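You operate a simulated robot arm through the tools that you are given. There is no shell and no other tool. Be economical: measure what you need, move in short steps, check, and stop when the job is done.

You are at the controls of a simulated two-armed robot. One attempt, no reset.

Task
Set the long loom's stretcher bar to 75 cm.
Fine: loosen the black bar knob and open the bar clip to slide it; clip shut and knob tight at the end; the coloured knobs and clamps end as they began.

Only the result counts: the job must be done as asked and must still hold three seconds after the hand-in. Knocking over, shifting, dropping, spilling or breaking anything else fails it.

Robot
Two 7-joint arms with two-finger parallel grippers on one trunk, on a base that drives. Base frame: it is fixed to the floor where the robot stands at the start and does not move with it; the origin is under the middle of the robot, x ahead of it, y to its left, z up. Units: m, degrees, N and s.
The left shoulder is at the start at [0.062, 0.195, 1.229], the right one opposite. With the tool pointing down near the work surface each hand reaches from about 0.24 to 0.7 m from the robot's upright axis, wherever it stands, measured 20 degrees to its own side. Places, roughly: bar clip [0.5, -0.6, 0.9]; bar knob [0.5, 0, 0.9]; blue clamp lever [0.4, 0, 0.8]; blue loom knob [0.4, -0.1, 0.8]; green clamp lever [0.4, -0.3, 0.8]; green loom knob [0.4, -0.4, 0.8]; red clamp lever [0.4, 0.2, 0.8]; red loom knob [0.4, 0.1, 0.8]; stretcher slide [0.5, -0.4, 0.9]; yellow clamp lever [0.4, -0.5, 0.8]; yellow loom knob [0.4, -0.6, 0.8]. Payload 1.57 kg a hand.
The TCP of each hand is the grasp point between the finger pads, 0.03 m short of the fingertips. In the tool frame z runs along the fingers and y along their closing line. The gripper opens to 0.11 m. The fingers are 0.024 m wide and 0.012 m thick; the gripper's body (0.048 by 0.112 m) begins 0.078 m behind the TCP.
Orientation is told as [roll, pitch, yaw] about the base's x, y, z axes, in that order, counted from this pose: with the fingers straight down and closing along the base's y, the tool's x points along the base's -x, its y along +y and its z along -z.

Tools
- The arms move only by the tool play_rows. It takes "left_steps", "right_steps" or both (then of equal length, played together; a hand with none holds still); each is a list that holds one entry, the list of rows, each a list of 7 numbers: the turn, a rotation vector about the tool's x, y, z in degrees, then the shift along the tool's x, y, z in m, then the finger opening in m, from 0 to 0.11. In form: [[[ax, ay, az, x, y, z, fingers], ...]]. A call has 1 to 12 rows; each row shifts and turns the commanded pose from where the row before left it, along the tool's axes as they then stand. A row lasts 0.2 s, in which the tool goes at most 0.05 m and 8.6 degrees; a call with a longer step from one row to the next is refused whole, and so is a gripper value outside its range. A pose out of reach is approached as far as the arm can. The call stops where the force on the tool passes 40 N (or 10 N more than at its start, if that is more) or the arm is blocked; 0.2 s more then pass. The fingers move at their own pace (about 0.072 m/s each) and stop on an object; they squeeze with about 33 N. The grip force told is the motor's: it shows also when the fingers shut on nothing. Time passes only in rows, and 0.2 s behind the last, so rows that do not move let the fingers close. It gives the time, the measured TCP pose, the force on the tool (base axes), the opening and the grip force at its end, in the units of the frame above (readings bear some noise), with the torque about the TCP (base axes, N m) and any sound that the robot's microphone picked up.
- Cameras (640 x 400 px; columns grow to the right, rows downward): "scene" is now at [0.1078, -0.0257, 1.7867]; the picture's right is [-0.40, -0.91, -0.00], its down [-0.80, 0.36, -0.48] and it looks along [0.44, -0.19, -0.88] (base axes); focal length 250 px, centre (320, 200). "left" rides on the left gripper at [0.07, -0.016, -0.141] in its tool frame; the picture's right is [0.23, 0.97, 0.00], its down [-0.85, 0.20, -0.48] and it looks along [-0.47, 0.11, 0.88] (tool axes); focal length 222 px, centre (320, 200). "right" rides on the right gripper at [0.07, 0.016, -0.141] in its tool frame; the picture's right is [-0.23, 0.97, 0.00], its down [-0.85, -0.20, -0.48] and it looks along [-0.47, -0.11, 0.88] (tool axes); focal length 222 px, centre (320, 200). There is no depth. A picture from a camera that has moved, and an enlarged one, comes with that camera's place and axes in the base frame and with its lens. The place of the scene camera against the robot may be out by one fixed shift of up to 0.025 m in any direction.
- capture(camera): a new picture of that camera. It takes no simulated time.
- move_column(by): slides the trunk up (or, below 0, down) by that many m; the arms and the scene camera ride with it, the base frame stays. It gives what a move gives, with no picture.
- drive_base(legs): drives the robot by 1 to 6 legs, each [ahead, left, turn to the left] in m, m and degrees, along the robot's own axes; the way and the turn of a leg run together, so that a leg with both is an arc; at most 1.5 m and 180 degrees a leg. The arms and the cameras ride along, it lands a little off, and it stops where it bumps. It gives what a move gives.
- head_to(pan, tilt): turns the head with the scene camera to pan (to the left, within 86 degrees either way) and tilt (down, from -29 to 69), counted from straight ahead of the robot. It gives what a move gives.
- enlarge(camera, box): a new picture of the part [left, top, right, bottom] of that camera's present view, enlarged. It takes no simulated time.
- job_done(): hands the job in; it is judged then, once.

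Work in short steps. Places have to be worked out from the pictures, the camera data and where the tool is seen: move nearer, look again, correct. Check each grasp and each placing, and mend what went wrong. You have 120 turns and 108 pictures in all, those below and enlarged ones among them. Open the grippers and draw the arms clear of the work before you hand the job in, unless the task says otherwise; then end with one line.

The tools are called after "Emit:" as a command line: name --argument value ..., lists and objects as JSON in quotes. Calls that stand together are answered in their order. play_rows: Moves the arms, as the interface text tells. Its arguments: {"type":"object","properties":{"left_steps":{"type":"array"},"right_steps":{"type":"array"}},"required":[]} The other tools are called the same way: move_column (by) slides the trunk up or down; drive_base (legs) drives the base; head_to (pan, tilt) turns the head that bears the scene camera; capture (camera) takes a picture; enlarge (camera, box) takes an enlarged picture of a part of a camera's view; job_done () hands the job in.

At the start:

```text
time_s: 0.0
left_tool_pos: [0.3767, -0.0601, 1.2571]
left_tcp_rot: [0.1, 0.2, 0.0]
left_ft_force: [0.1, 0.2, -0.1]
left_ft_torque: [-0.02, 0.02, -0.03]
left_finger_gap: 0.1099
left_gripper_force: 0.0
right_tool_pos: [0.3127, -0.4153, 1.2127]
right_tcp_rot: [0.2, 0.1, 0.1]
right_ft_force: [-0.4, -1.0, 0.3]
right_ft_torque: [0.0, -0.02, 0.0]
right_finger_gap: 0.11
right_gripper_force: 0.0
trunk travel left (down, up): [-0.825, 0.165]
robot x, y, heading: [-0.0008, 0.0021, -0.3]
head pan, tilt: [-23.9, 61.2]
```

scene: 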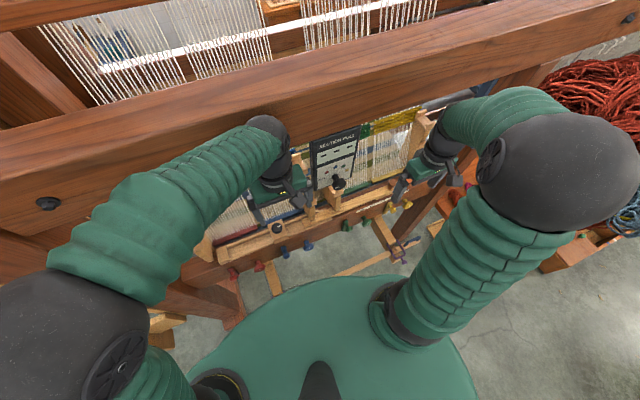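
right: 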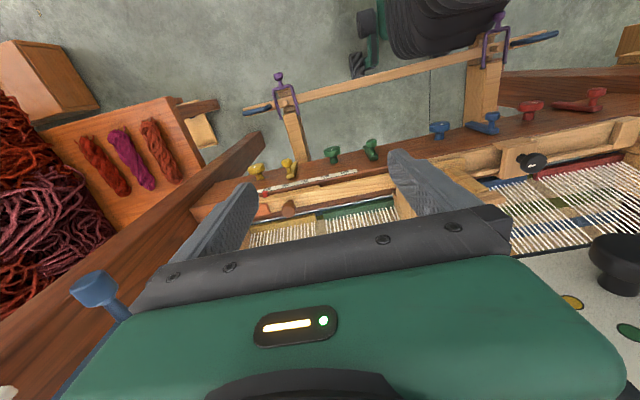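
left: 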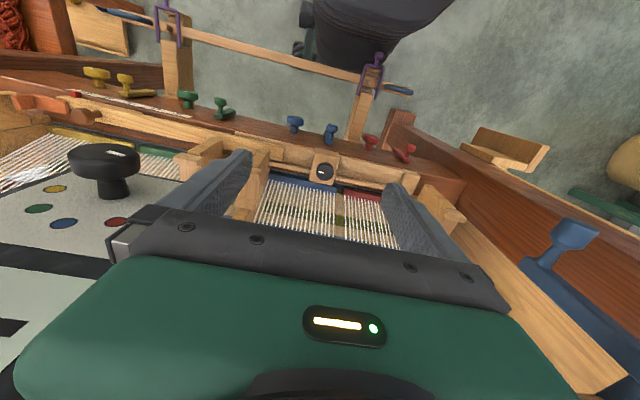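

The loom is partly hidden behind the arms; I enlarge the views to find the bar, its knob, the clip and the scale.

Emit:
enlarge --camera "scene" --box '[200, 90, 460, 280]'

Emit:
enlarge --camera "right" --box '[180, 80, 420, 230]'

Emit:
enlarge --camera "left" --box '[0, 60, 480, 260]'

```text
2.11 times, centred on (330, 185) of scene
camera zoom: at [0.1078, -0.0257, 1.7867], right [-0.4, -0.91, 0.0], down [-0.8, 0.36, -0.48], along [0.44, -0.19, -0.88], focal length 526 px, centre (299, 232)
```

zoom: 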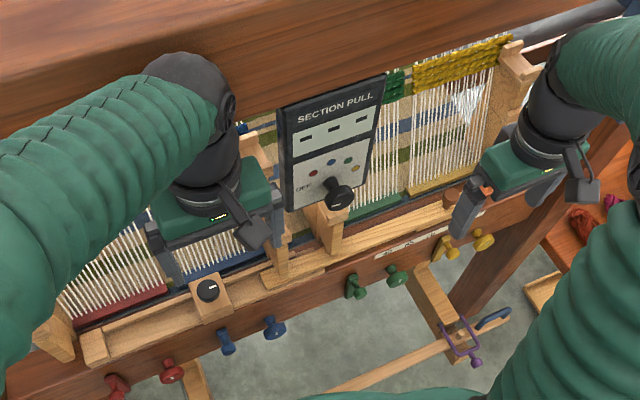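

```text
2.67 times, centred on (300, 155) of right
camera zoom: at [0.2444, -0.3988, 1.3536], right [0.23, 0.97, 0.0], down [0.86, -0.2, 0.48], along [0.47, -0.11, -0.88], focal length 592 px, centre (373, 320)
```

zoom: 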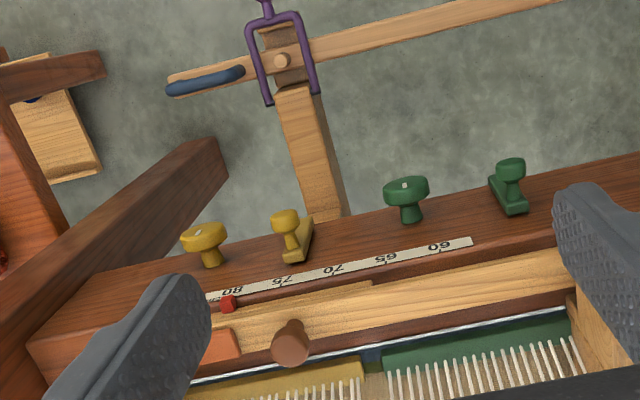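

```text
1.33 times, centred on (240, 160) of left
camera zoom: at [0.3083, -0.0769, 1.399], right [-0.23, 0.97, 0.0], down [0.86, 0.2, 0.48], along [0.47, 0.11, -0.88], focal length 296 px, centre (427, 253)
```

zoom: 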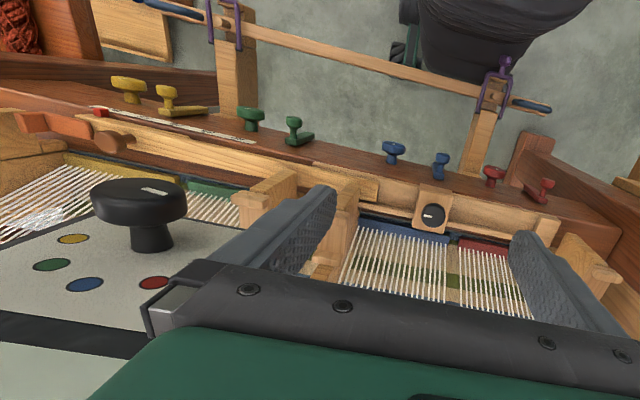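

The bar's pointer (red) reads about 81 on the scale; so the bar has to be shortened by sliding towards +y by ~6 cm. I draw both hands back and apart a little for clearer looks at the clip and knob.

Emit:
play_rows --left_steps '[[[0, 0, 0, 0.02, 0.03, 0, 0.11], [0, 0, 0, 0.02, 0.03, 0, 0.11], [0, 0, 0, 0.02, 0.03, 0, 0.11], [0, 0, 0, 0.02, 0.03, 0, 0.11], [0, 0, 0, 0, 0, 0, 0.11]]]' --right_steps '[[[0, 0, 0, 0.01, -0.03, 0, 0.11], [0, 0, 0, 0.01, -0.03, 0, 0.11], [0, 0, 0, 0.01, -0.03, 0.02, 0.11], [0, 0, 0, 0.0, -0.03, 0.02, 0.11], [0, 0, 0, 0, 0, 0, 0.11]]]'

Emit:
capture --camera "scene"

Emit:
capture --camera "right"

Emit:
capture --camera "left"

```text
time_s: 1.2
left_tool_pos: [0.2952, 0.0588, 1.2568]
left_tcp_rot: [0.0, 0.0, 0.0]
left_ft_force: [0.7, 0.7, 0.3]
left_ft_torque: [-0.01, -0.01, -0.02]
left_finger_gap: 0.11
left_gripper_force: 0.0
right_tool_pos: [0.2797, -0.5345, 1.1727]
right_tcp_rot: [0.1, 0.0, 0.0]
right_ft_force: [-0.6, -0.3, -0.2]
right_ft_torque: [0.01, 0.01, 0.03]
right_finger_gap: 0.1102
right_gripper_force: 0.1
trunk travel left (down, up): [-0.825, 0.165]
robot x, y, heading: [-0.0013, -0.0014, -0.0]
head pan, tilt: [-23.9, 61.2]
```

```text
101 pictures are left
camera scene: at [0.1066, -0.0269, 1.7867], right [-0.41, -0.91, 0.0], down [-0.8, 0.36, -0.48], along [0.44, -0.19, -0.88], focal length 250 px, centre (320, 200)
```

scene: 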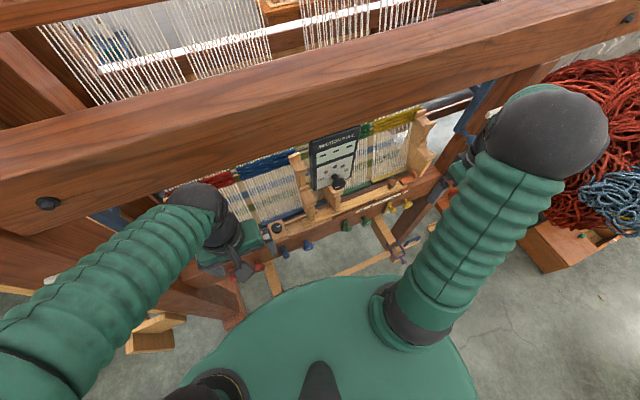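

```text
100 pictures are left
camera right: at [0.2118, -0.5184, 1.3139], right [0.23, 0.97, 0.0], down [0.86, -0.2, 0.48], along [0.47, -0.11, -0.88], focal length 222 px, centre (320, 200)
```

right: 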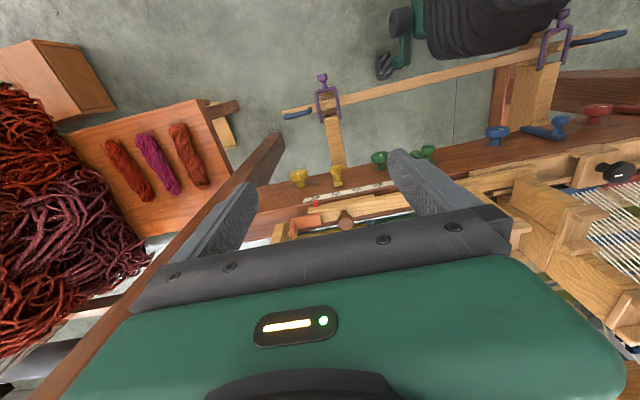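

```text
99 pictures are left
camera left: at [0.2263, 0.0437, 1.3988], right [-0.23, 0.97, 0.0], down [0.86, 0.2, 0.48], along [0.47, 0.11, -0.88], focal length 222 px, centre (320, 200)
```

left: 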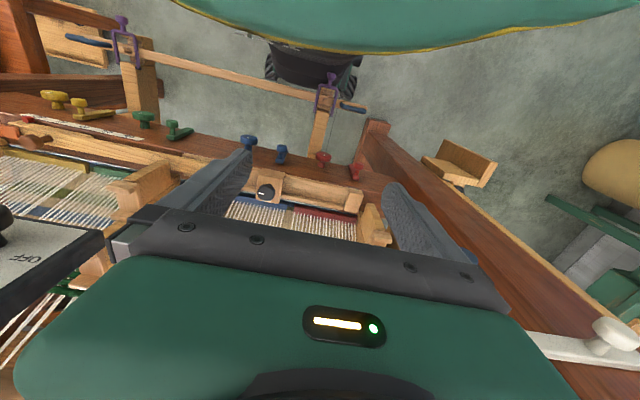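

Emit:
enlarge --camera "scene" --box '[250, 160, 440, 270]'

Emit:
enlarge --camera "right" --box '[250, 150, 420, 250]'

Emit:
enlarge --camera "left" --box '[0, 80, 200, 200]'

Emit:
enlarge --camera "left" --box '[220, 140, 380, 240]'

```text
3.37 times, centred on (345, 215) of scene
camera zoom: at [0.1066, -0.0269, 1.7867], right [-0.41, -0.91, 0.0], down [-0.8, 0.36, -0.48], along [0.44, -0.19, -0.88], focal length 841 px, centre (236, 150)
```

zoom: 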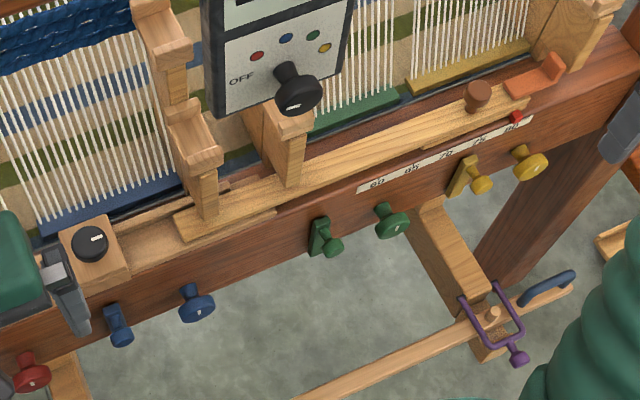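

```text
3.76 times, centred on (335, 200) of right
camera zoom: at [0.2118, -0.5184, 1.3139], right [0.23, 0.97, 0.0], down [0.86, -0.2, 0.48], along [0.47, -0.11, -0.88], focal length 836 px, centre (264, 200)
```

zoom: 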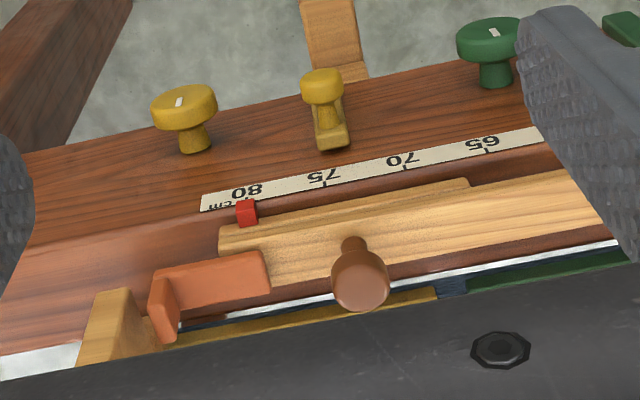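

```text
3.20 times, centred on (100, 140) of left
camera zoom: at [0.2263, 0.0437, 1.3988], right [-0.23, 0.97, 0.0], down [0.86, 0.2, 0.48], along [0.47, 0.11, -0.88], focal length 711 px, centre (1024, 392)
```

zoom: 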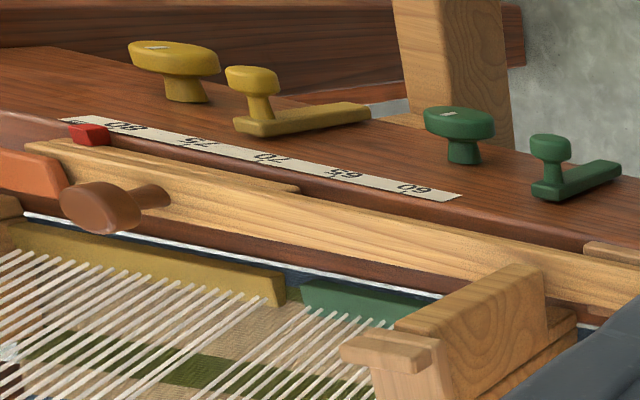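

```text
4.00 times, centred on (300, 190) of left
camera zoom: at [0.2263, 0.0437, 1.3988], right [-0.23, 0.97, 0.0], down [0.86, 0.2, 0.48], along [0.47, 0.11, -0.88], focal length 888 px, centre (400, 240)
```

zoom: 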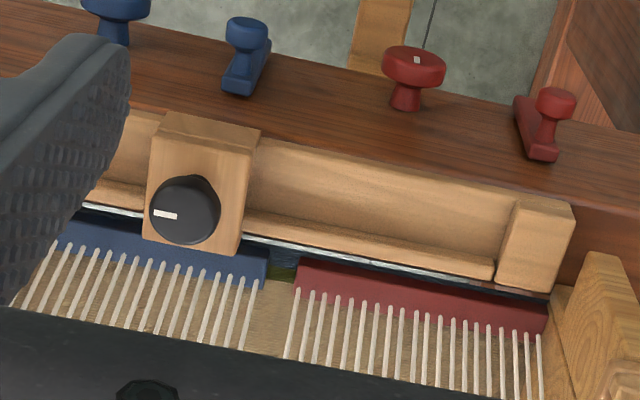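

The knob and peg stand upright; a panel with its own knob seems to hang close by at mid-height, so I look at that and the posts before moving in.

Emit:
enlarge --camera "scene" --box '[220, 110, 450, 250]'

Emit:
enlarge --camera "left" --box '[0, 120, 260, 280]'

Emit:
enlarge --camera "right" --box '[460, 120, 640, 380]'

```text
2.78 times, centred on (335, 180) of scene
camera zoom: at [0.1066, -0.0269, 1.7867], right [-0.41, -0.91, 0.0], down [-0.8, 0.36, -0.48], along [0.44, -0.19, -0.88], focal length 695 px, centre (278, 256)
```

zoom: 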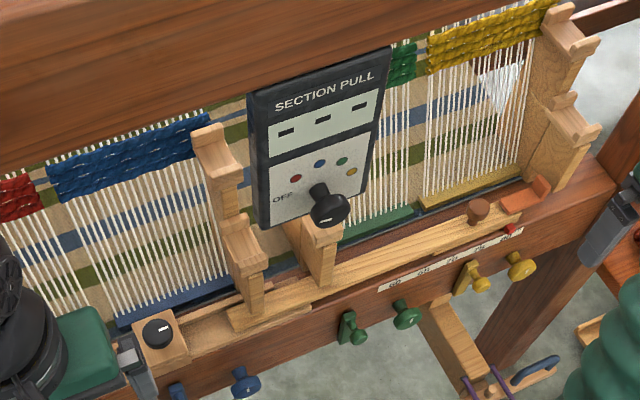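

```text
2.46 times, centred on (130, 200) of left
camera zoom: at [0.2263, 0.0437, 1.3988], right [-0.23, 0.97, 0.0], down [0.86, 0.2, 0.48], along [0.47, 0.11, -0.88], focal length 547 px, centre (788, 200)
```

zoom: 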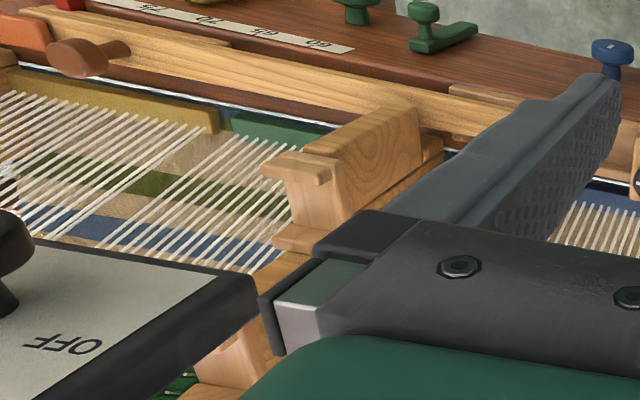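

```text
1.54 times, centred on (550, 250) of right
camera zoom: at [0.2118, -0.5184, 1.3139], right [0.23, 0.97, 0.0], down [0.86, -0.2, 0.48], along [0.47, -0.11, -0.88], focal length 342 px, centre (-34, 123)
```

zoom: 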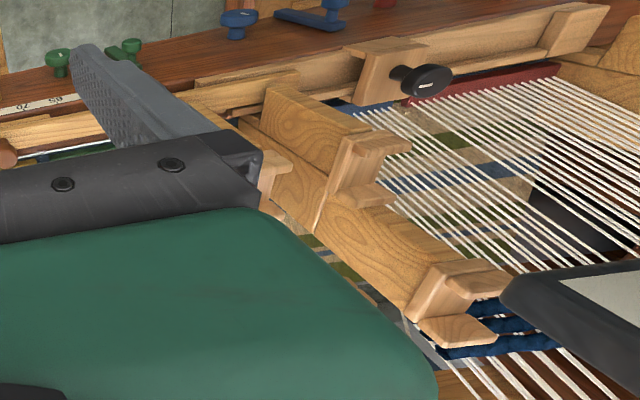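

The knob is at about [0.497, -0.028, 0.91], upright. I move the left hand to hover above it and the right hand above the peg/clip region.

Emit:
play_rows --left_steps '[[[0, 0, 0, -0.01, -0.0145, 0.04, 0.11], [0, 0, 0, -0.03, -0.0145, 0.033, 0.11], [0, 0, 0, -0.033, -0.0145, 0.033, 0.11], [0, 0, 0, -0.033, -0.0145, 0.033, 0.11], [0, 0, 0, -0.033, -0.0145, 0.03, 0.11], [0, 0, 0, -0.033, -0.0145, 0.03, 0.11], [0, 0, 0, -0.025, 0, 0, 0.11], [0, 0, 0, 0, 0, 0, 0.11]]]'

Emit:
capture --camera "left"

Emit:
capture --camera "scene"

Emit:
capture --camera "right"

```text
time_s: 3.2
left_tool_pos: [0.4597, -0.0273, 1.058]
left_tcp_rot: [0.1, 0.4, -1.1]
left_ft_force: [1.1, -0.8, -0.4]
left_ft_torque: [0.01, 0.03, -0.01]
left_finger_gap: 0.1099
left_gripper_force: 0.0
right_tool_pos: [0.2613, -0.5285, 1.1785]
right_tcp_rot: [-0.1, -0.9, 0.2]
right_ft_force: [0.0, -0.1, 1.0]
right_ft_torque: [-0.04, -0.02, 0.01]
right_finger_gap: 0.1099
right_gripper_force: 0.2
trunk travel left (down, up): [-0.825, 0.165]
robot x, y, heading: [-0.0069, 0.0022, 0.2]
head pan, tilt: [-23.9, 61.2]
stopped in row 8 (left hand): the arm was blocked; the commanded pose is now the measured one
```

```text
91 pictures are left
camera left: at [0.3913, -0.0412, 1.2009], right [-0.21, 0.98, 0.0], down [0.86, 0.18, 0.47], along [0.46, 0.1, -0.88], focal length 222 px, centre (320, 200)
```

left: 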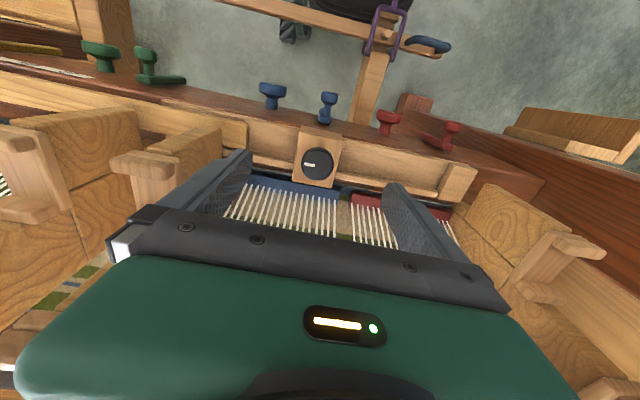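

```text
90 pictures are left
camera scene: at [0.0386, -0.0175, 1.7888], right [-0.4, -0.91, -0.01], down [-0.78, 0.35, -0.51], along [0.47, -0.2, -0.86], focal length 250 px, centre (320, 200)
```

scene: 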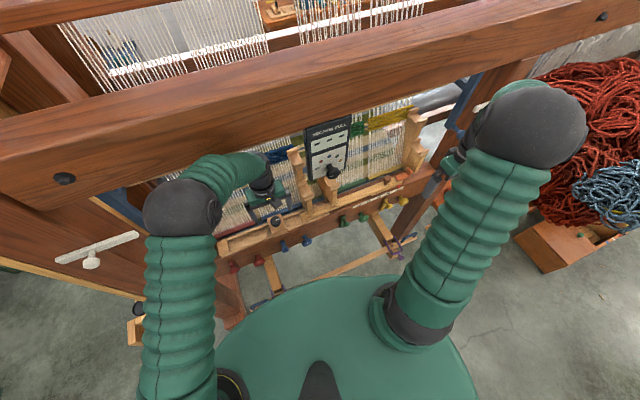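

```text
89 pictures are left
camera right: at [0.1894, -0.511, 1.3189], right [0.23, 0.97, 0.0], down [0.85, -0.2, 0.49], along [0.48, -0.11, -0.87], focal length 222 px, centre (320, 200)
```

right: 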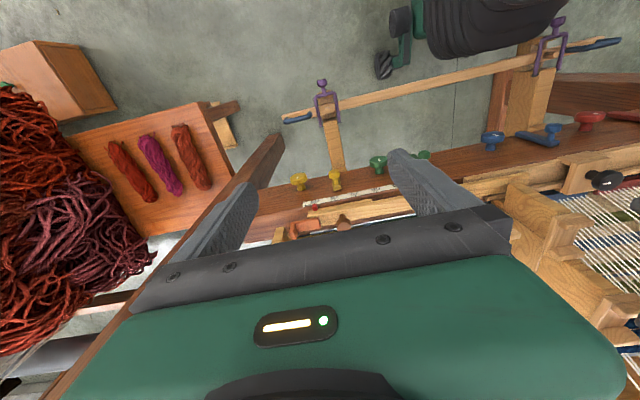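

The left arm is blocked, and the whole robot leaned back slightly, so the forearm or wrist probably touched the big beam. I back off 4 cm and look.

Emit:
play_rows --left_steps '[[[0, 0, 0, 0.02, 0, 0.0, 0.11], [0, 0, 0, 0.02, 0, 0, 0.11], [0, 0, 0, 0, 0, 0, 0.11]]]'

Emit:
enlarge --camera "scene" --box '[130, 100, 360, 260]'

```text
time_s: 4.0
left_tool_pos: [0.4439, -0.0206, 1.0536]
left_tcp_rot: [0.1, 0.9, -0.3]
left_ft_force: [0.4, -0.9, -0.9]
left_ft_torque: [-0.01, 0.03, 0.03]
left_finger_gap: 0.1101
left_gripper_force: 0.0
right_tool_pos: [0.2829, -0.5287, 1.1744]
right_tcp_rot: [-0.2, 0.2, 0.0]
right_ft_force: [-0.9, 0.3, 0.5]
right_ft_torque: [0.05, -0.02, 0.0]
right_finger_gap: 0.1101
right_gripper_force: 0.1
trunk travel left (down, up): [-0.825, 0.165]
robot x, y, heading: [0.0013, -0.0011, -0.1]
head pan, tilt: [-23.9, 61.2]
```

```text
2.50 times, centred on (245, 180) of scene
camera zoom: at [0.0855, -0.0174, 1.7871], right [-0.4, -0.91, 0.0], down [-0.8, 0.35, -0.49], along [0.45, -0.2, -0.87], focal length 624 px, centre (508, 250)
```

zoom: 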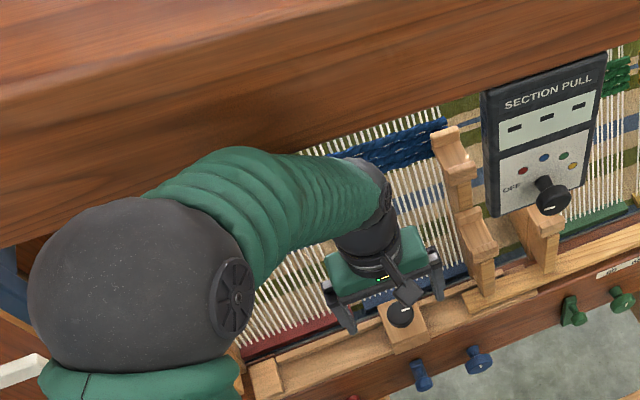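

The forearm is pressing on the beam because the elbow swings forward. I'll draw both hands back, then stand about 8 cm further back and 28 cm to the right, so the knob, peg and clip all lie within reach with a straighter arm.

Emit:
play_rows --left_steps '[[[0, 0, 0, 0.04, 0.01, 0, 0.11], [0, 0, 0, 0.04, 0.02, 0, 0.11], [0, 0, 0, 0.04, 0.02, 0, 0.11], [0, 0, 0, 0.04, 0.02, -0.02, 0.11], [0, 0, 0, 0.02, 0.02, -0.03, 0.11], [0, 0, 0, 0, 0, 0, 0.11]]]' --right_steps '[[[0, 0, 0, 0, 0.02, 0, 0.11], [0, 0, 0, 0, 0.02, 0, 0.11], [0, 0, 0, 0, 0.02, 0, 0.11], [0, 0, 0, 0, 0.02, 0, 0.11], [0, 0, 0, 0, 0.02, 0, 0.11], [0, 0, 0, 0, 0, 0, 0.11]]]'

Emit:
head_to --pan -10 --tilt 69

Emit:
capture --camera "scene"

```text
time_s: 5.4
left_tool_pos: [0.2738, 0.063, 1.1062]
left_tcp_rot: [0.4, 1.2, -0.5]
left_ft_force: [0.2, 0.9, 0.4]
left_ft_torque: [-0.02, -0.01, 0.02]
left_finger_gap: 0.1101
left_gripper_force: 0.0
right_tool_pos: [0.2906, -0.4339, 1.1699]
right_tcp_rot: [0.2, 0.8, 0.1]
right_ft_force: [-1.1, -0.2, -0.1]
right_ft_torque: [0.0, 0.01, 0.0]
right_finger_gap: 0.1101
right_gripper_force: 0.1
trunk travel left (down, up): [-0.825, 0.165]
robot x, y, heading: [-0.0026, -0.0035, -0.1]
head pan, tilt: [-23.9, 61.2]
```

```text
time_s: 6.2
left_tool_pos: [0.2761, 0.0623, 1.1059]
left_tcp_rot: [0.3, 1.5, -0.5]
left_ft_force: [0.2, 0.4, -0.3]
left_ft_torque: [0.02, 0.05, 0.02]
left_finger_gap: 0.1101
left_gripper_force: 0.1
right_tool_pos: [0.2932, -0.4337, 1.1695]
right_tcp_rot: [0.0, 0.6, 0.1]
right_ft_force: [-0.1, 0.0, 0.5]
right_ft_torque: [0.0, 0.03, 0.02]
right_finger_gap: 0.1101
right_gripper_force: 0.0
trunk travel left (down, up): [-0.825, 0.165]
robot x, y, heading: [-0.005, 0.0, -0.1]
head pan, tilt: [-10.0, 68.8]
```

```text
87 pictures are left
camera scene: at [0.1012, -0.0088, 1.7788], right [-0.17, -0.98, 0.0], down [-0.92, 0.16, -0.36], along [0.36, -0.06, -0.93], focal length 250 px, centre (320, 200)
```

scene: 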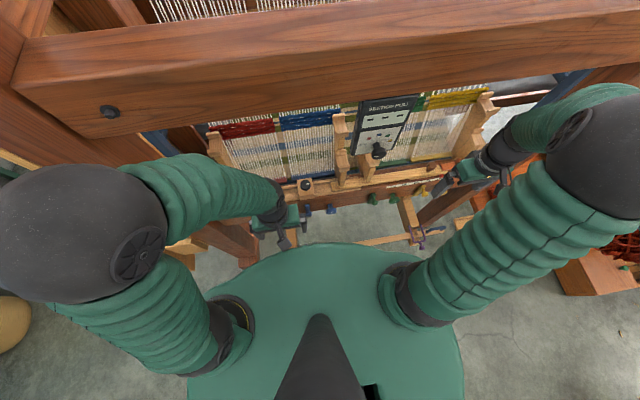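

Both hands are clear. I drive back 8 cm, then 28 cm to the right.

Emit:
drive_base --legs '[[-0.08, 0, 0], [0, -0.28, 0]]'

Emit:
head_to --pan 0 --tilt 55

Emit:
capture --camera "scene"

Emit:
capture --camera "left"

Emit:
capture --camera "right"

```text
time_s: 8.8
left_tool_pos: [0.1953, -0.2048, 1.1043]
left_tcp_rot: [-0.3, 1.3, -0.3]
left_ft_force: [-0.7, 0.0, 0.2]
left_ft_torque: [0.02, -0.06, 0.0]
left_finger_gap: 0.1101
left_gripper_force: 0.0
right_tool_pos: [0.2125, -0.698, 1.1747]
right_tcp_rot: [-0.5, 0.6, 0.1]
right_ft_force: [-0.3, -0.3, 0.9]
right_ft_torque: [0.04, 0.03, 0.02]
right_finger_gap: 0.1101
right_gripper_force: 0.0
trunk travel left (down, up): [-0.825, 0.165]
robot x, y, heading: [-0.0801, -0.2778, 0.2]
head pan, tilt: [-10.0, 68.8]
```

```text
time_s: 9.5
left_tool_pos: [0.195, -0.2085, 1.1056]
left_tcp_rot: [-0.1, 1.3, 0.0]
left_ft_force: [-0.4, 0.5, -0.3]
left_ft_torque: [0.04, -0.01, 0.03]
left_finger_gap: 0.11
left_gripper_force: 0.1
right_tool_pos: [0.2122, -0.7037, 1.1735]
right_tcp_rot: [-0.2, 0.5, 0.3]
right_ft_force: [-0.2, 0.7, 1.1]
right_ft_torque: [-0.01, -0.01, 0.0]
right_finger_gap: 0.1103
right_gripper_force: 0.1
trunk travel left (down, up): [-0.825, 0.165]
robot x, y, heading: [-0.0805, -0.2781, 0.2]
head pan, tilt: [0.0, 55.0]
```

```text
86 pictures are left
camera scene: at [0.0381, -0.277, 1.7942], right [0.0, -1.0, 0.0], down [-0.82, 0.0, -0.57], along [0.57, 0.0, -0.82], focal length 250 px, centre (320, 200)
```

scene: 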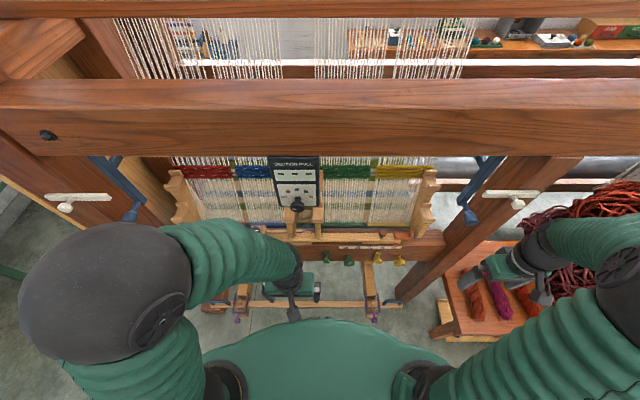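

```text
85 pictures are left
camera left: at [0.1294, -0.2242, 1.2483], right [-0.22, 0.97, 0.01], down [0.87, 0.2, 0.46], along [0.45, 0.11, -0.89], focal length 222 px, centre (320, 200)
```

left: 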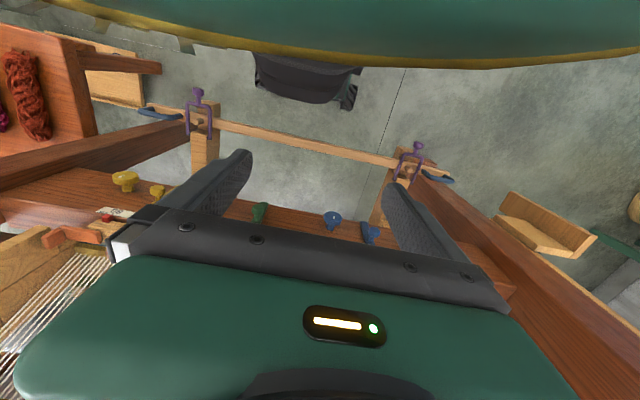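

```text
84 pictures are left
camera right: at [0.1445, -0.6877, 1.3142], right [0.22, 0.97, -0.01], down [0.86, -0.19, 0.47], along [0.46, -0.11, -0.88], focal length 222 px, centre (320, 200)
```

right: 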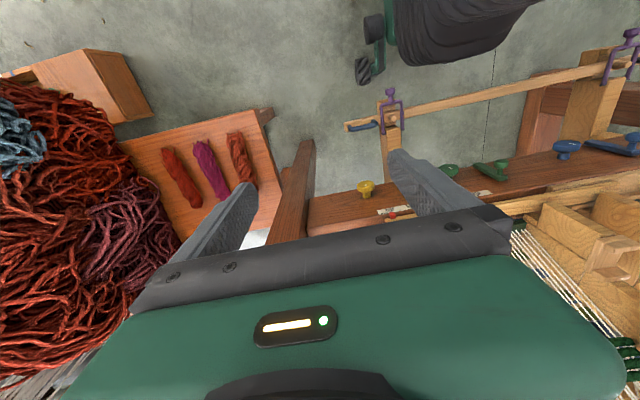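

The base landed well and nothing was touched. The panel knob is near [0.42, -0.21, 1.22], so I first move the left hand +y at the back, then forward in steps towards the bar knob.

Emit:
play_rows --left_steps '[[[0, 0, 0, 0, 0.045, 0, 0.11], [0, 0, 0, 0, 0.045, 0, 0.11], [0, 0, 0, 0, 0.045, 0, 0.11], [0, 0, 0, -0.02, 0.042, 0, 0.11], [0, 0, 0, -0.045, 0, 0.01, 0.11], [0, 0, 0, -0.045, 0, 0.01, 0.11], [0, 0, 0, -0.045, 0, 0.01, 0.11], [0, 0, 0, -0.04, 0, 0, 0.11], [0, 0, 0, 0, 0, 0, 0.11]]]'

Emit:
capture --camera "scene"

Emit:
capture --camera "left"

```text
time_s: 11.5
left_tool_pos: [0.4132, -0.0385, 1.0725]
left_tcp_rot: [0.0, 1.3, -0.2]
left_ft_force: [-1.2, 0.3, -0.2]
left_ft_torque: [0.01, 0.0, -0.02]
left_finger_gap: 0.11
left_gripper_force: 0.1
left hand out of reach, approached as far as the arm can: row 1, 2, 3
right_tool_pos: [0.2131, -0.7047, 1.1711]
right_tcp_rot: [-0.3, 0.7, 0.4]
right_ft_force: [-0.2, -0.1, -0.3]
right_ft_torque: [0.0, -0.02, -0.04]
right_finger_gap: 0.1101
right_gripper_force: 0.0
trunk travel left (down, up): [-0.825, 0.165]
robot x, y, heading: [-0.0797, -0.2787, -0.0]
head pan, tilt: [0.0, 55.0]
```

```text
83 pictures are left
camera scene: at [0.0403, -0.2721, 1.7941], right [0.0, -1.0, 0.0], down [-0.82, 0.0, -0.57], along [0.57, 0.0, -0.82], focal length 250 px, centre (320, 200)
```

scene: 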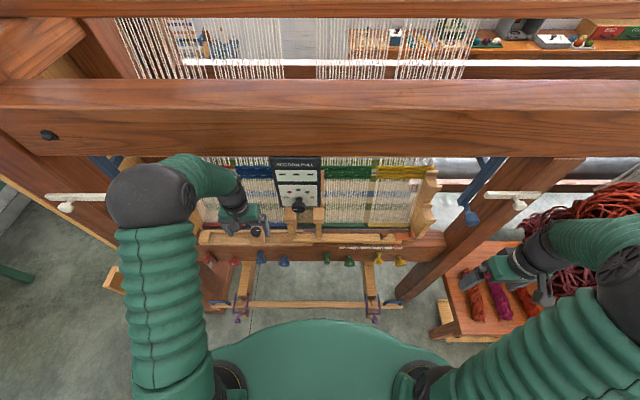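

```text
82 pictures are left
camera left: at [0.3479, -0.0535, 1.2164], right [-0.22, 0.97, 0.01], down [0.87, 0.2, 0.46], along [0.45, 0.11, -0.89], focal length 222 px, centre (320, 200)
```

left: 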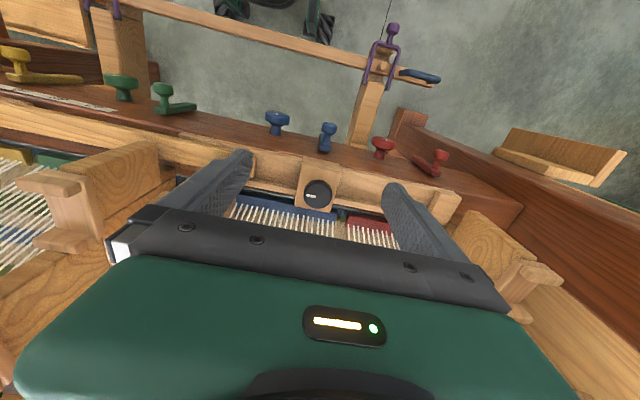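

The elbow is swung out near the beam; more stretch would bring it back. I drive back another 6 cm and then reach further forward.

Emit:
drive_base --legs '[[-0.06, 0, 0]]'

Emit:
play_rows --left_steps '[[[0, 0, 0, -0.03, 0.005, 0, 0.11], [0, 0, 0, -0.03, 0.005, 0, 0.11], [0, 0, 0, -0.03, 0, 0, 0.11], [0, 0, 0, 0, 0, 0, 0.11]]]'

Emit:
capture --camera "scene"

```text
time_s: 12.5
left_tool_pos: [0.3637, -0.0396, 1.0676]
left_tcp_rot: [0.1, 1.8, -0.1]
left_ft_force: [0.4, -0.4, 0.3]
left_ft_torque: [-0.01, 0.06, -0.01]
left_finger_gap: 0.11
left_gripper_force: 0.1
right_tool_pos: [0.1641, -0.7055, 1.1674]
right_tcp_rot: [-0.1, 1.3, 0.5]
right_ft_force: [0.4, 1.0, 0.4]
right_ft_torque: [-0.04, 0.06, -0.01]
right_finger_gap: 0.1097
right_gripper_force: 0.0
trunk travel left (down, up): [-0.825, 0.165]
robot x, y, heading: [-0.1415, -0.2799, -0.1]
head pan, tilt: [0.0, 55.0]
```

```text
time_s: 13.5
left_tool_pos: [0.4398, -0.0295, 1.0741]
left_tcp_rot: [0.1, 1.1, -0.2]
left_ft_force: [0.0, 0.2, 0.1]
left_ft_torque: [0.02, -0.03, 0.02]
left_finger_gap: 0.11
left_gripper_force: 0.1
right_tool_pos: [0.1487, -0.7059, 1.1732]
right_tcp_rot: [-0.1, 0.3, 0.3]
right_ft_force: [-1.0, -0.4, 0.5]
right_ft_torque: [-0.01, 0.0, -0.01]
right_finger_gap: 0.1102
right_gripper_force: 0.2
trunk travel left (down, up): [-0.825, 0.165]
robot x, y, heading: [-0.1453, -0.2766, -0.1]
head pan, tilt: [0.0, 55.0]
```

```text
81 pictures are left
camera scene: at [-0.025, -0.2752, 1.7945], right [0.0, -1.0, 0.0], down [-0.82, 0.0, -0.57], along [0.57, 0.0, -0.82], focal length 250 px, centre (320, 200)
```

scene: 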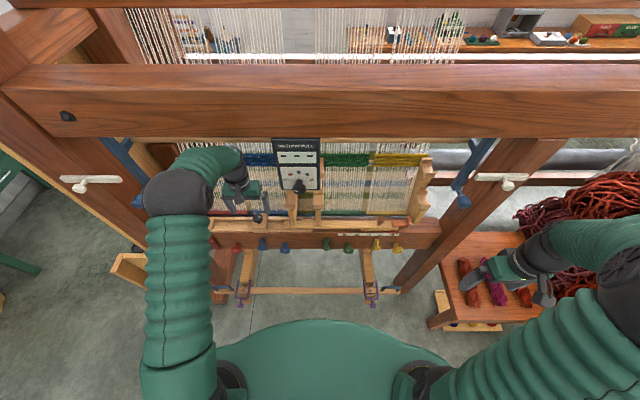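

The elbow has pulled back now. I go forward the rest to sit above the knob and watch for contact.

Emit:
play_rows --left_steps '[[[0, 0, 0, -0.02, 0, 0, 0.11], [0, 0, 0, -0.02, 0, 0, 0.11], [0, 0, 0, -0.017, 0, 0.02, 0.11], [0, 0, 0, 0, 0, 0.02, 0.11], [0, 0, 0, 0, 0, 0, 0.11]]]'

Emit:
capture --camera "scene"

Emit:
capture --camera "left"

```text
time_s: 14.7
left_tool_pos: [0.4954, -0.0316, 1.0286]
left_tcp_rot: [0.1, 1.3, -0.3]
left_ft_force: [1.0, -0.3, 0.5]
left_ft_torque: [0.04, 0.04, -0.01]
left_finger_gap: 0.11
left_gripper_force: 0.1
right_tool_pos: [0.1491, -0.7062, 1.1715]
right_tcp_rot: [-0.1, 0.4, 0.3]
right_ft_force: [0.4, 0.1, -0.5]
right_ft_torque: [-0.01, -0.02, 0.01]
right_finger_gap: 0.1097
right_gripper_force: 0.1
trunk travel left (down, up): [-0.825, 0.165]
robot x, y, heading: [-0.1428, -0.2736, 0.0]
head pan, tilt: [0.0, 55.0]
```

```text
80 pictures are left
camera scene: at [-0.0258, -0.2759, 1.7941], right [0.0, -1.0, 0.0], down [-0.82, 0.0, -0.57], along [0.57, 0.0, -0.82], focal length 250 px, centre (320, 200)
```

scene: 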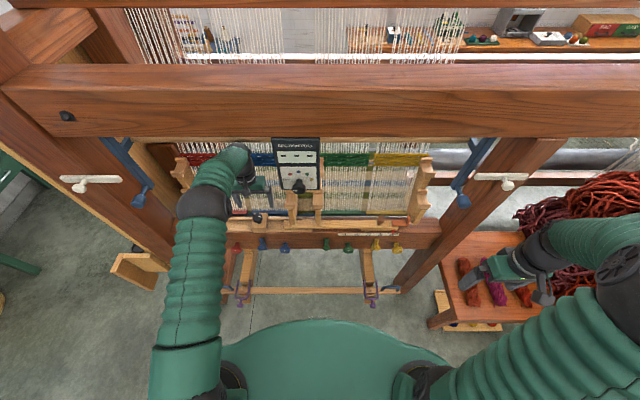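

```text
79 pictures are left
camera left: at [0.4297, -0.0468, 1.1726], right [-0.22, 0.97, 0.01], down [0.87, 0.19, 0.46], along [0.45, 0.11, -0.89], focal length 222 px, centre (320, 200)
```

left: 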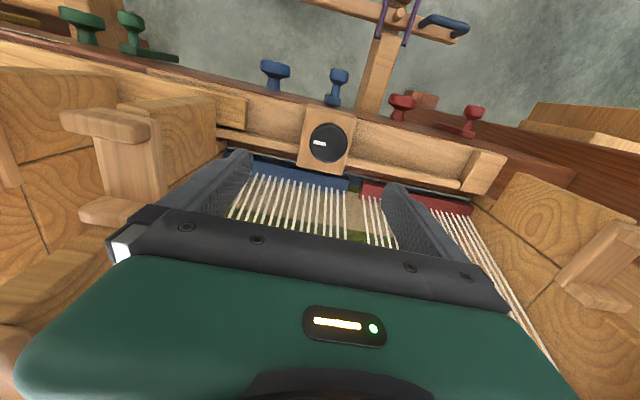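

The arm is free now. The knob projects to about x 0.484, y -0.023; I shift over it, level the small pitch and go down to tips near 0.955.

Emit:
play_rows --left_steps '[[[0, -1.3, 0, 0.01, 0.008, 0.01, 0.11], [0, 0, 0, 0, 0, 0.02, 0.11], [0, 0, 0, 0, 0, 0.015, 0.11], [0, 0, 0, 0, 0, 0, 0.11]]]'

Emit:
capture --camera "left"

Emit:
enlarge --camera "left" --box '[200, 60, 460, 220]'

Emit:
enlarge --camera "scene" --box '[190, 140, 350, 240]'

```text
time_s: 15.7
left_tool_pos: [0.4878, -0.0224, 0.9843]
left_tcp_rot: [0.1, -0.1, -0.2]
left_ft_force: [-0.1, -0.4, -0.1]
left_ft_torque: [-0.01, 0.02, -0.01]
left_finger_gap: 0.1099
left_gripper_force: 0.0
right_tool_pos: [0.1534, -0.7059, 1.1705]
right_tcp_rot: [-0.1, 0.6, 0.4]
right_ft_force: [0.3, -0.7, 0.1]
right_ft_torque: [0.02, 0.01, -0.04]
right_finger_gap: 0.1102
right_gripper_force: 0.0
trunk travel left (down, up): [-0.825, 0.165]
robot x, y, heading: [-0.1413, -0.2811, 0.3]
head pan, tilt: [0.0, 55.0]
```

```text
78 pictures are left
camera left: at [0.4199, -0.0382, 1.1268], right [-0.22, 0.97, 0.0], down [0.86, 0.2, 0.48], along [0.47, 0.11, -0.88], focal length 222 px, centre (320, 200)
```

left: 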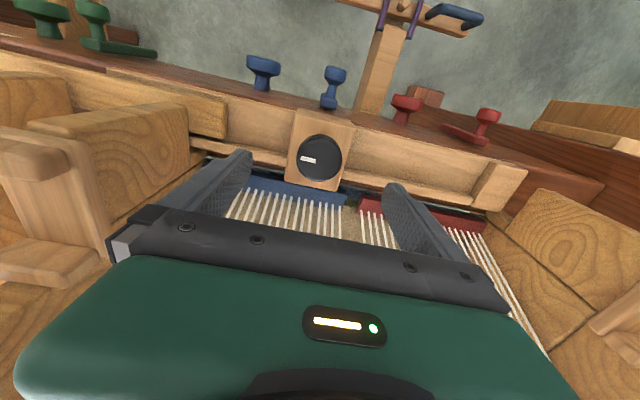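

```text
2.46 times, centred on (330, 140) of left
camera zoom: at [0.4199, -0.0382, 1.1268], right [-0.22, 0.97, 0.0], down [0.86, 0.2, 0.48], along [0.47, 0.11, -0.88], focal length 547 px, centre (295, 348)
```

zoom: 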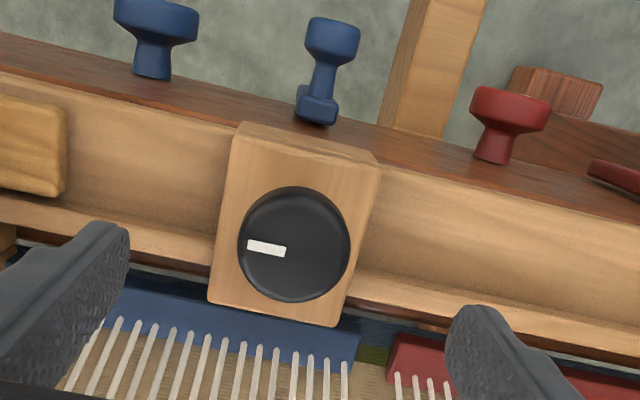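

```text
4.00 times, centred on (270, 190) of scene
camera zoom: at [-0.0188, -0.2755, 1.794], right [0.0, -1.0, 0.0], down [-0.82, 0.0, -0.57], along [0.57, 0.0, -0.82], focal length 999 px, centre (520, 240)
```

zoom: 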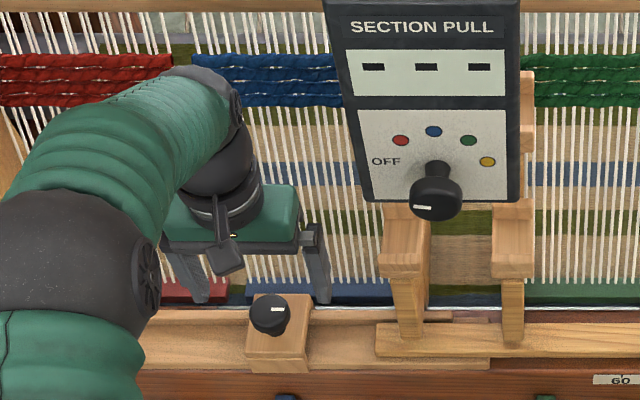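

Triangulation puts the knob top at about [0.480, -0.024, 0.935], diameter ~4 cm. I shift 8 mm back and go down until the tips are around 0.915.

Emit:
play_rows --left_steps '[[[0, 0, 0, 0.008, -0.002, 0.01, 0.11], [0, 0, 0, 0, 0, 0.015, 0.11], [0, 0, 0, 0, 0, 0.012, 0.11], [0, 0, 0, 0, 0, 0, 0.11]]]'

Emit:
enlarge --camera "left" --box '[180, 60, 460, 235]'

Emit:
enlarge --camera "scene" --box '[200, 160, 320, 235]'

```text
time_s: 16.7
left_tool_pos: [0.4795, -0.0245, 0.9485]
left_tcp_rot: [0.2, -0.1, -0.2]
left_ft_force: [0.2, 0.8, -0.3]
left_ft_torque: [0.01, 0.01, 0.05]
left_finger_gap: 0.1099
left_gripper_force: 0.0
right_tool_pos: [0.1515, -0.7067, 1.1715]
right_tcp_rot: [-0.1, 0.5, 0.5]
right_ft_force: [0.1, -0.2, -0.2]
right_ft_torque: [0.01, -0.02, -0.02]
right_finger_gap: 0.1101
right_gripper_force: 0.1
trunk travel left (down, up): [-0.825, 0.165]
robot x, y, heading: [-0.1429, -0.2815, -0.3]
head pan, tilt: [0.0, 55.0]
```

```text
2.29 times, centred on (320, 148) of left
camera zoom: at [0.4115, -0.04, 1.0904], right [-0.22, 0.97, 0.0], down [0.85, 0.2, 0.48], along [0.47, 0.11, -0.88], focal length 508 px, centre (320, 320)
```

zoom: 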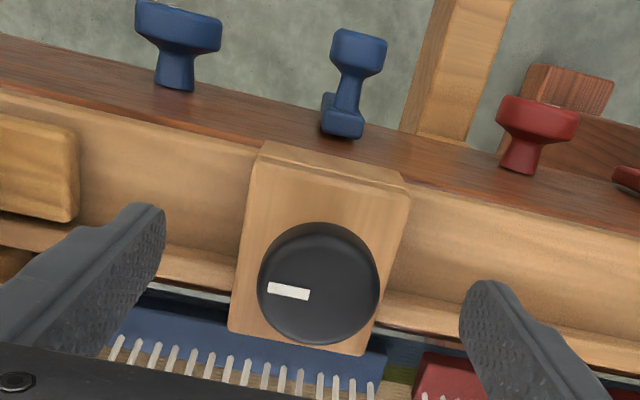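

```text
5.33 times, centred on (260, 198) of scene
camera zoom: at [-0.0203, -0.2751, 1.7941], right [0.0, -1.0, 0.0], down [-0.82, 0.0, -0.57], along [0.57, 0.0, -0.82], focal length 1332 px, centre (640, 213)
```

zoom: 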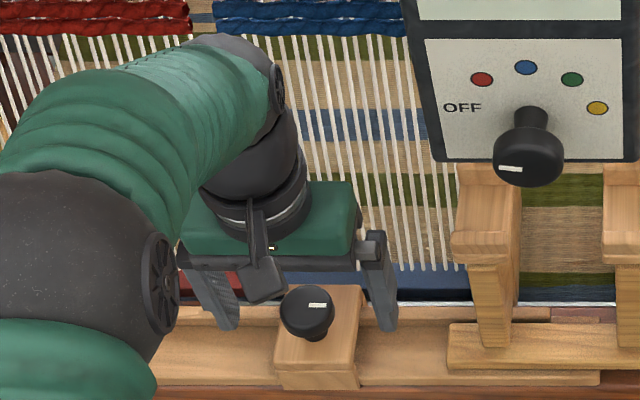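

The knob sits centred between the fingers, top around z 0.94. I go 6 mm lower and close on it.

Emit:
play_rows --left_steps '[[[0, 0, 0, 0.001, 0, 0.006, 0.11], [0, 0, 0, 0, 0, 0, 0.06], [0, 0, 0, 0, 0, 0, 0.0], [0, 0, 0, 0, 0, 0, 0.0], [0, 0, 0, 0, 0, 0, 0.0], [0, 0, 0, 0, 0, 0, 0.0]]]'

Emit:
enlarge --camera "left" --box '[180, 60, 460, 235]'

```text
time_s: 18.1
left_tool_pos: [0.4793, -0.0258, 0.9429]
left_tcp_rot: [0.1, -0.1, -0.3]
left_ft_force: [-1.4, -3.5, -0.3]
left_ft_torque: [-0.2, -0.04, -0.06]
left_finger_gap: 0.0393
left_gripper_force: 43.9
right_tool_pos: [0.1504, -0.7059, 1.1709]
right_tcp_rot: [-0.1, 0.5, 0.4]
right_ft_force: [0.1, -0.1, -0.5]
right_ft_torque: [-0.01, -0.01, 0.03]
right_finger_gap: 0.1104
right_gripper_force: 0.0
trunk travel left (down, up): [-0.825, 0.165]
robot x, y, heading: [-0.1388, -0.2737, -0.0]
head pan, tilt: [0.0, 55.0]
```

```text
2.29 times, centred on (320, 148) of left
camera zoom: at [0.4107, -0.0409, 1.0845], right [-0.22, 0.97, 0.0], down [0.86, 0.2, 0.48], along [0.47, 0.11, -0.88], focal length 508 px, centre (320, 320)
```

zoom: 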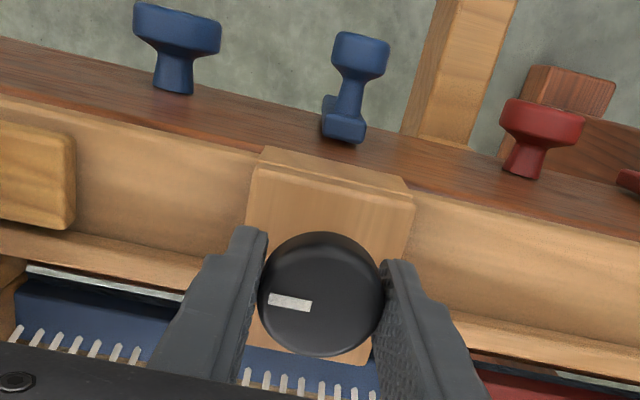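

The knob is held (gap 3.9 cm). I turn it counter-clockwise (negative about the downward tool z) by 40° and watch torque and mark.

Emit:
play_rows --left_steps '[[[0, 0, -8, 0, 0, 0, 0.0], [0, 0, -8, 0, 0, 0, 0.0], [0, 0, -8, 0, 0, 0, 0.0], [0, 0, -8, 0, 0, 0, 0.0], [0, 0, -8, 0, 0, 0, 0.0], [0, 0, 0, 0, 0, 0, 0.0]]]'

Emit:
enlarge --camera "left" --box '[180, 60, 460, 235]'

Emit:
enlarge --camera "scene" --box '[200, 160, 320, 235]'

```text
time_s: 19.5
left_tool_pos: [0.4791, -0.0245, 0.9426]
left_tcp_rot: [-0.1, -0.1, 39.9]
left_ft_force: [-0.1, -3.3, -1.5]
left_ft_torque: [-0.11, 0.08, 0.04]
left_finger_gap: 0.0397
left_gripper_force: 44.4
right_tool_pos: [0.1529, -0.7068, 1.1699]
right_tcp_rot: [-0.2, 0.6, 0.4]
right_ft_force: [-0.2, 0.2, 0.2]
right_ft_torque: [0.01, 0.02, -0.01]
right_finger_gap: 0.1101
right_gripper_force: 0.1
trunk travel left (down, up): [-0.825, 0.165]
robot x, y, heading: [-0.144, -0.2756, 0.1]
head pan, tilt: [0.0, 55.0]
```

```text
2.29 times, centred on (320, 148) of left
camera zoom: at [0.4373, -0.0819, 1.0845], right [-0.8, 0.6, 0.0], down [0.53, 0.7, 0.48], along [0.29, 0.38, -0.88], focal length 508 px, centre (320, 320)
```

zoom: 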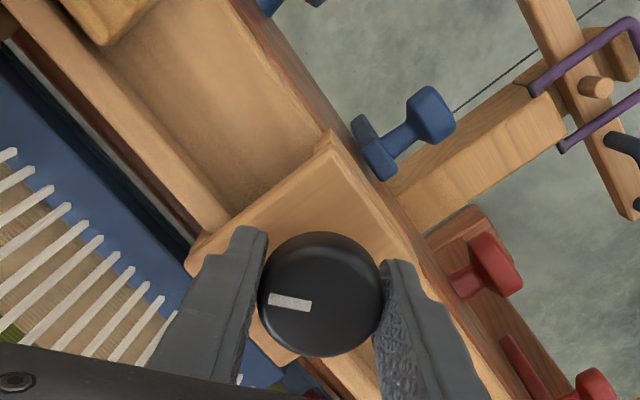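

```text
5.33 times, centred on (260, 198) of scene
camera zoom: at [-0.0194, -0.2766, 1.794], right [0.0, -1.0, 0.0], down [-0.82, 0.0, -0.57], along [0.57, 0.0, -0.82], focal length 1332 px, centre (640, 213)
```

zoom: 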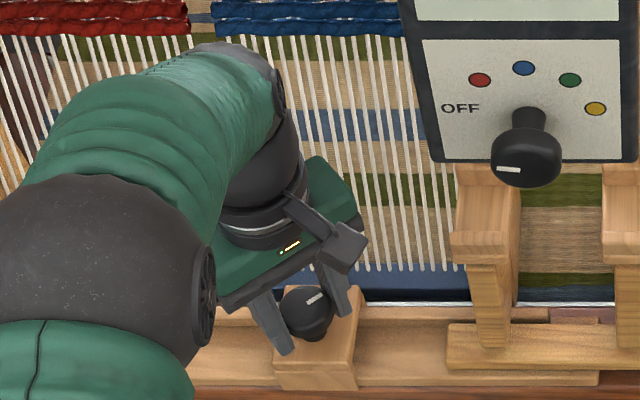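

The knob turns with the hand. I turn another 48°, checking for a stop.

Emit:
play_rows --left_steps '[[[0, 0, -8, 0, 0, 0, 0.0], [0, 0, -8, 0, 0, 0, 0.0], [0, 0, -8, 0, 0, 0, 0.0], [0, 0, -8, 0, 0, 0, 0.0], [0, 0, -8, 0, 0, 0, 0.0], [0, 0, -8, 0, 0, 0, 0.0], [0, 0, 0, 0, 0, 0, 0.0]]]'

Emit:
enlarge --camera "scene" --box '[200, 160, 320, 235]'

Emit:
capture --camera "left"

```text
time_s: 21.1
left_tool_pos: [0.48, -0.0262, 0.942]
left_tcp_rot: [-0.1, -0.1, 87.9]
left_ft_force: [-3.2, -2.8, -2.6]
left_ft_torque: [0.05, 0.01, 0.05]
left_finger_gap: 0.0392
left_gripper_force: 44.4
right_tool_pos: [0.1511, -0.7072, 1.1707]
right_tcp_rot: [0.0, 0.4, 0.3]
right_ft_force: [0.3, -0.4, -0.3]
right_ft_torque: [0.01, 0.0, -0.04]
right_finger_gap: 0.1101
right_gripper_force: 0.1
trunk travel left (down, up): [-0.825, 0.165]
robot x, y, heading: [-0.1424, -0.2801, 0.0]
head pan, tilt: [0.0, 55.0]
```

```text
5.33 times, centred on (260, 198) of scene
camera zoom: at [-0.0201, -0.2768, 1.7941], right [0.0, -1.0, 0.0], down [-0.82, 0.0, -0.57], along [0.57, 0.0, -0.82], focal length 1332 px, centre (640, 213)
```

zoom: 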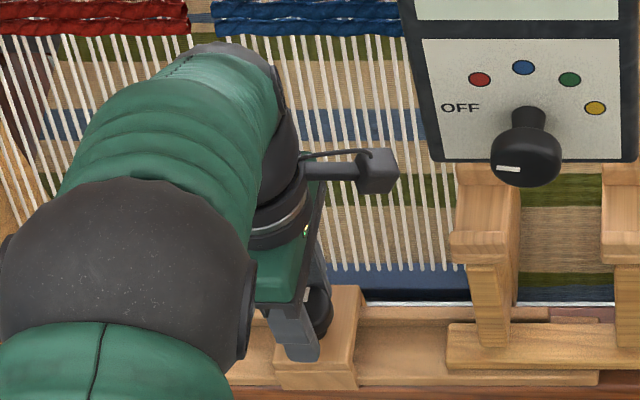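

```text
69 pictures are left
camera left: at [0.4938, -0.0949, 1.0845], right [-0.98, -0.19, 0.0], down [-0.17, 0.86, 0.48], along [-0.09, 0.47, -0.88], focal length 222 px, centre (320, 200)
```

left: 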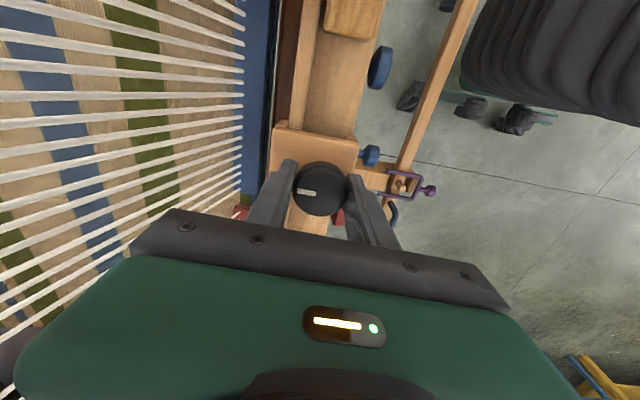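

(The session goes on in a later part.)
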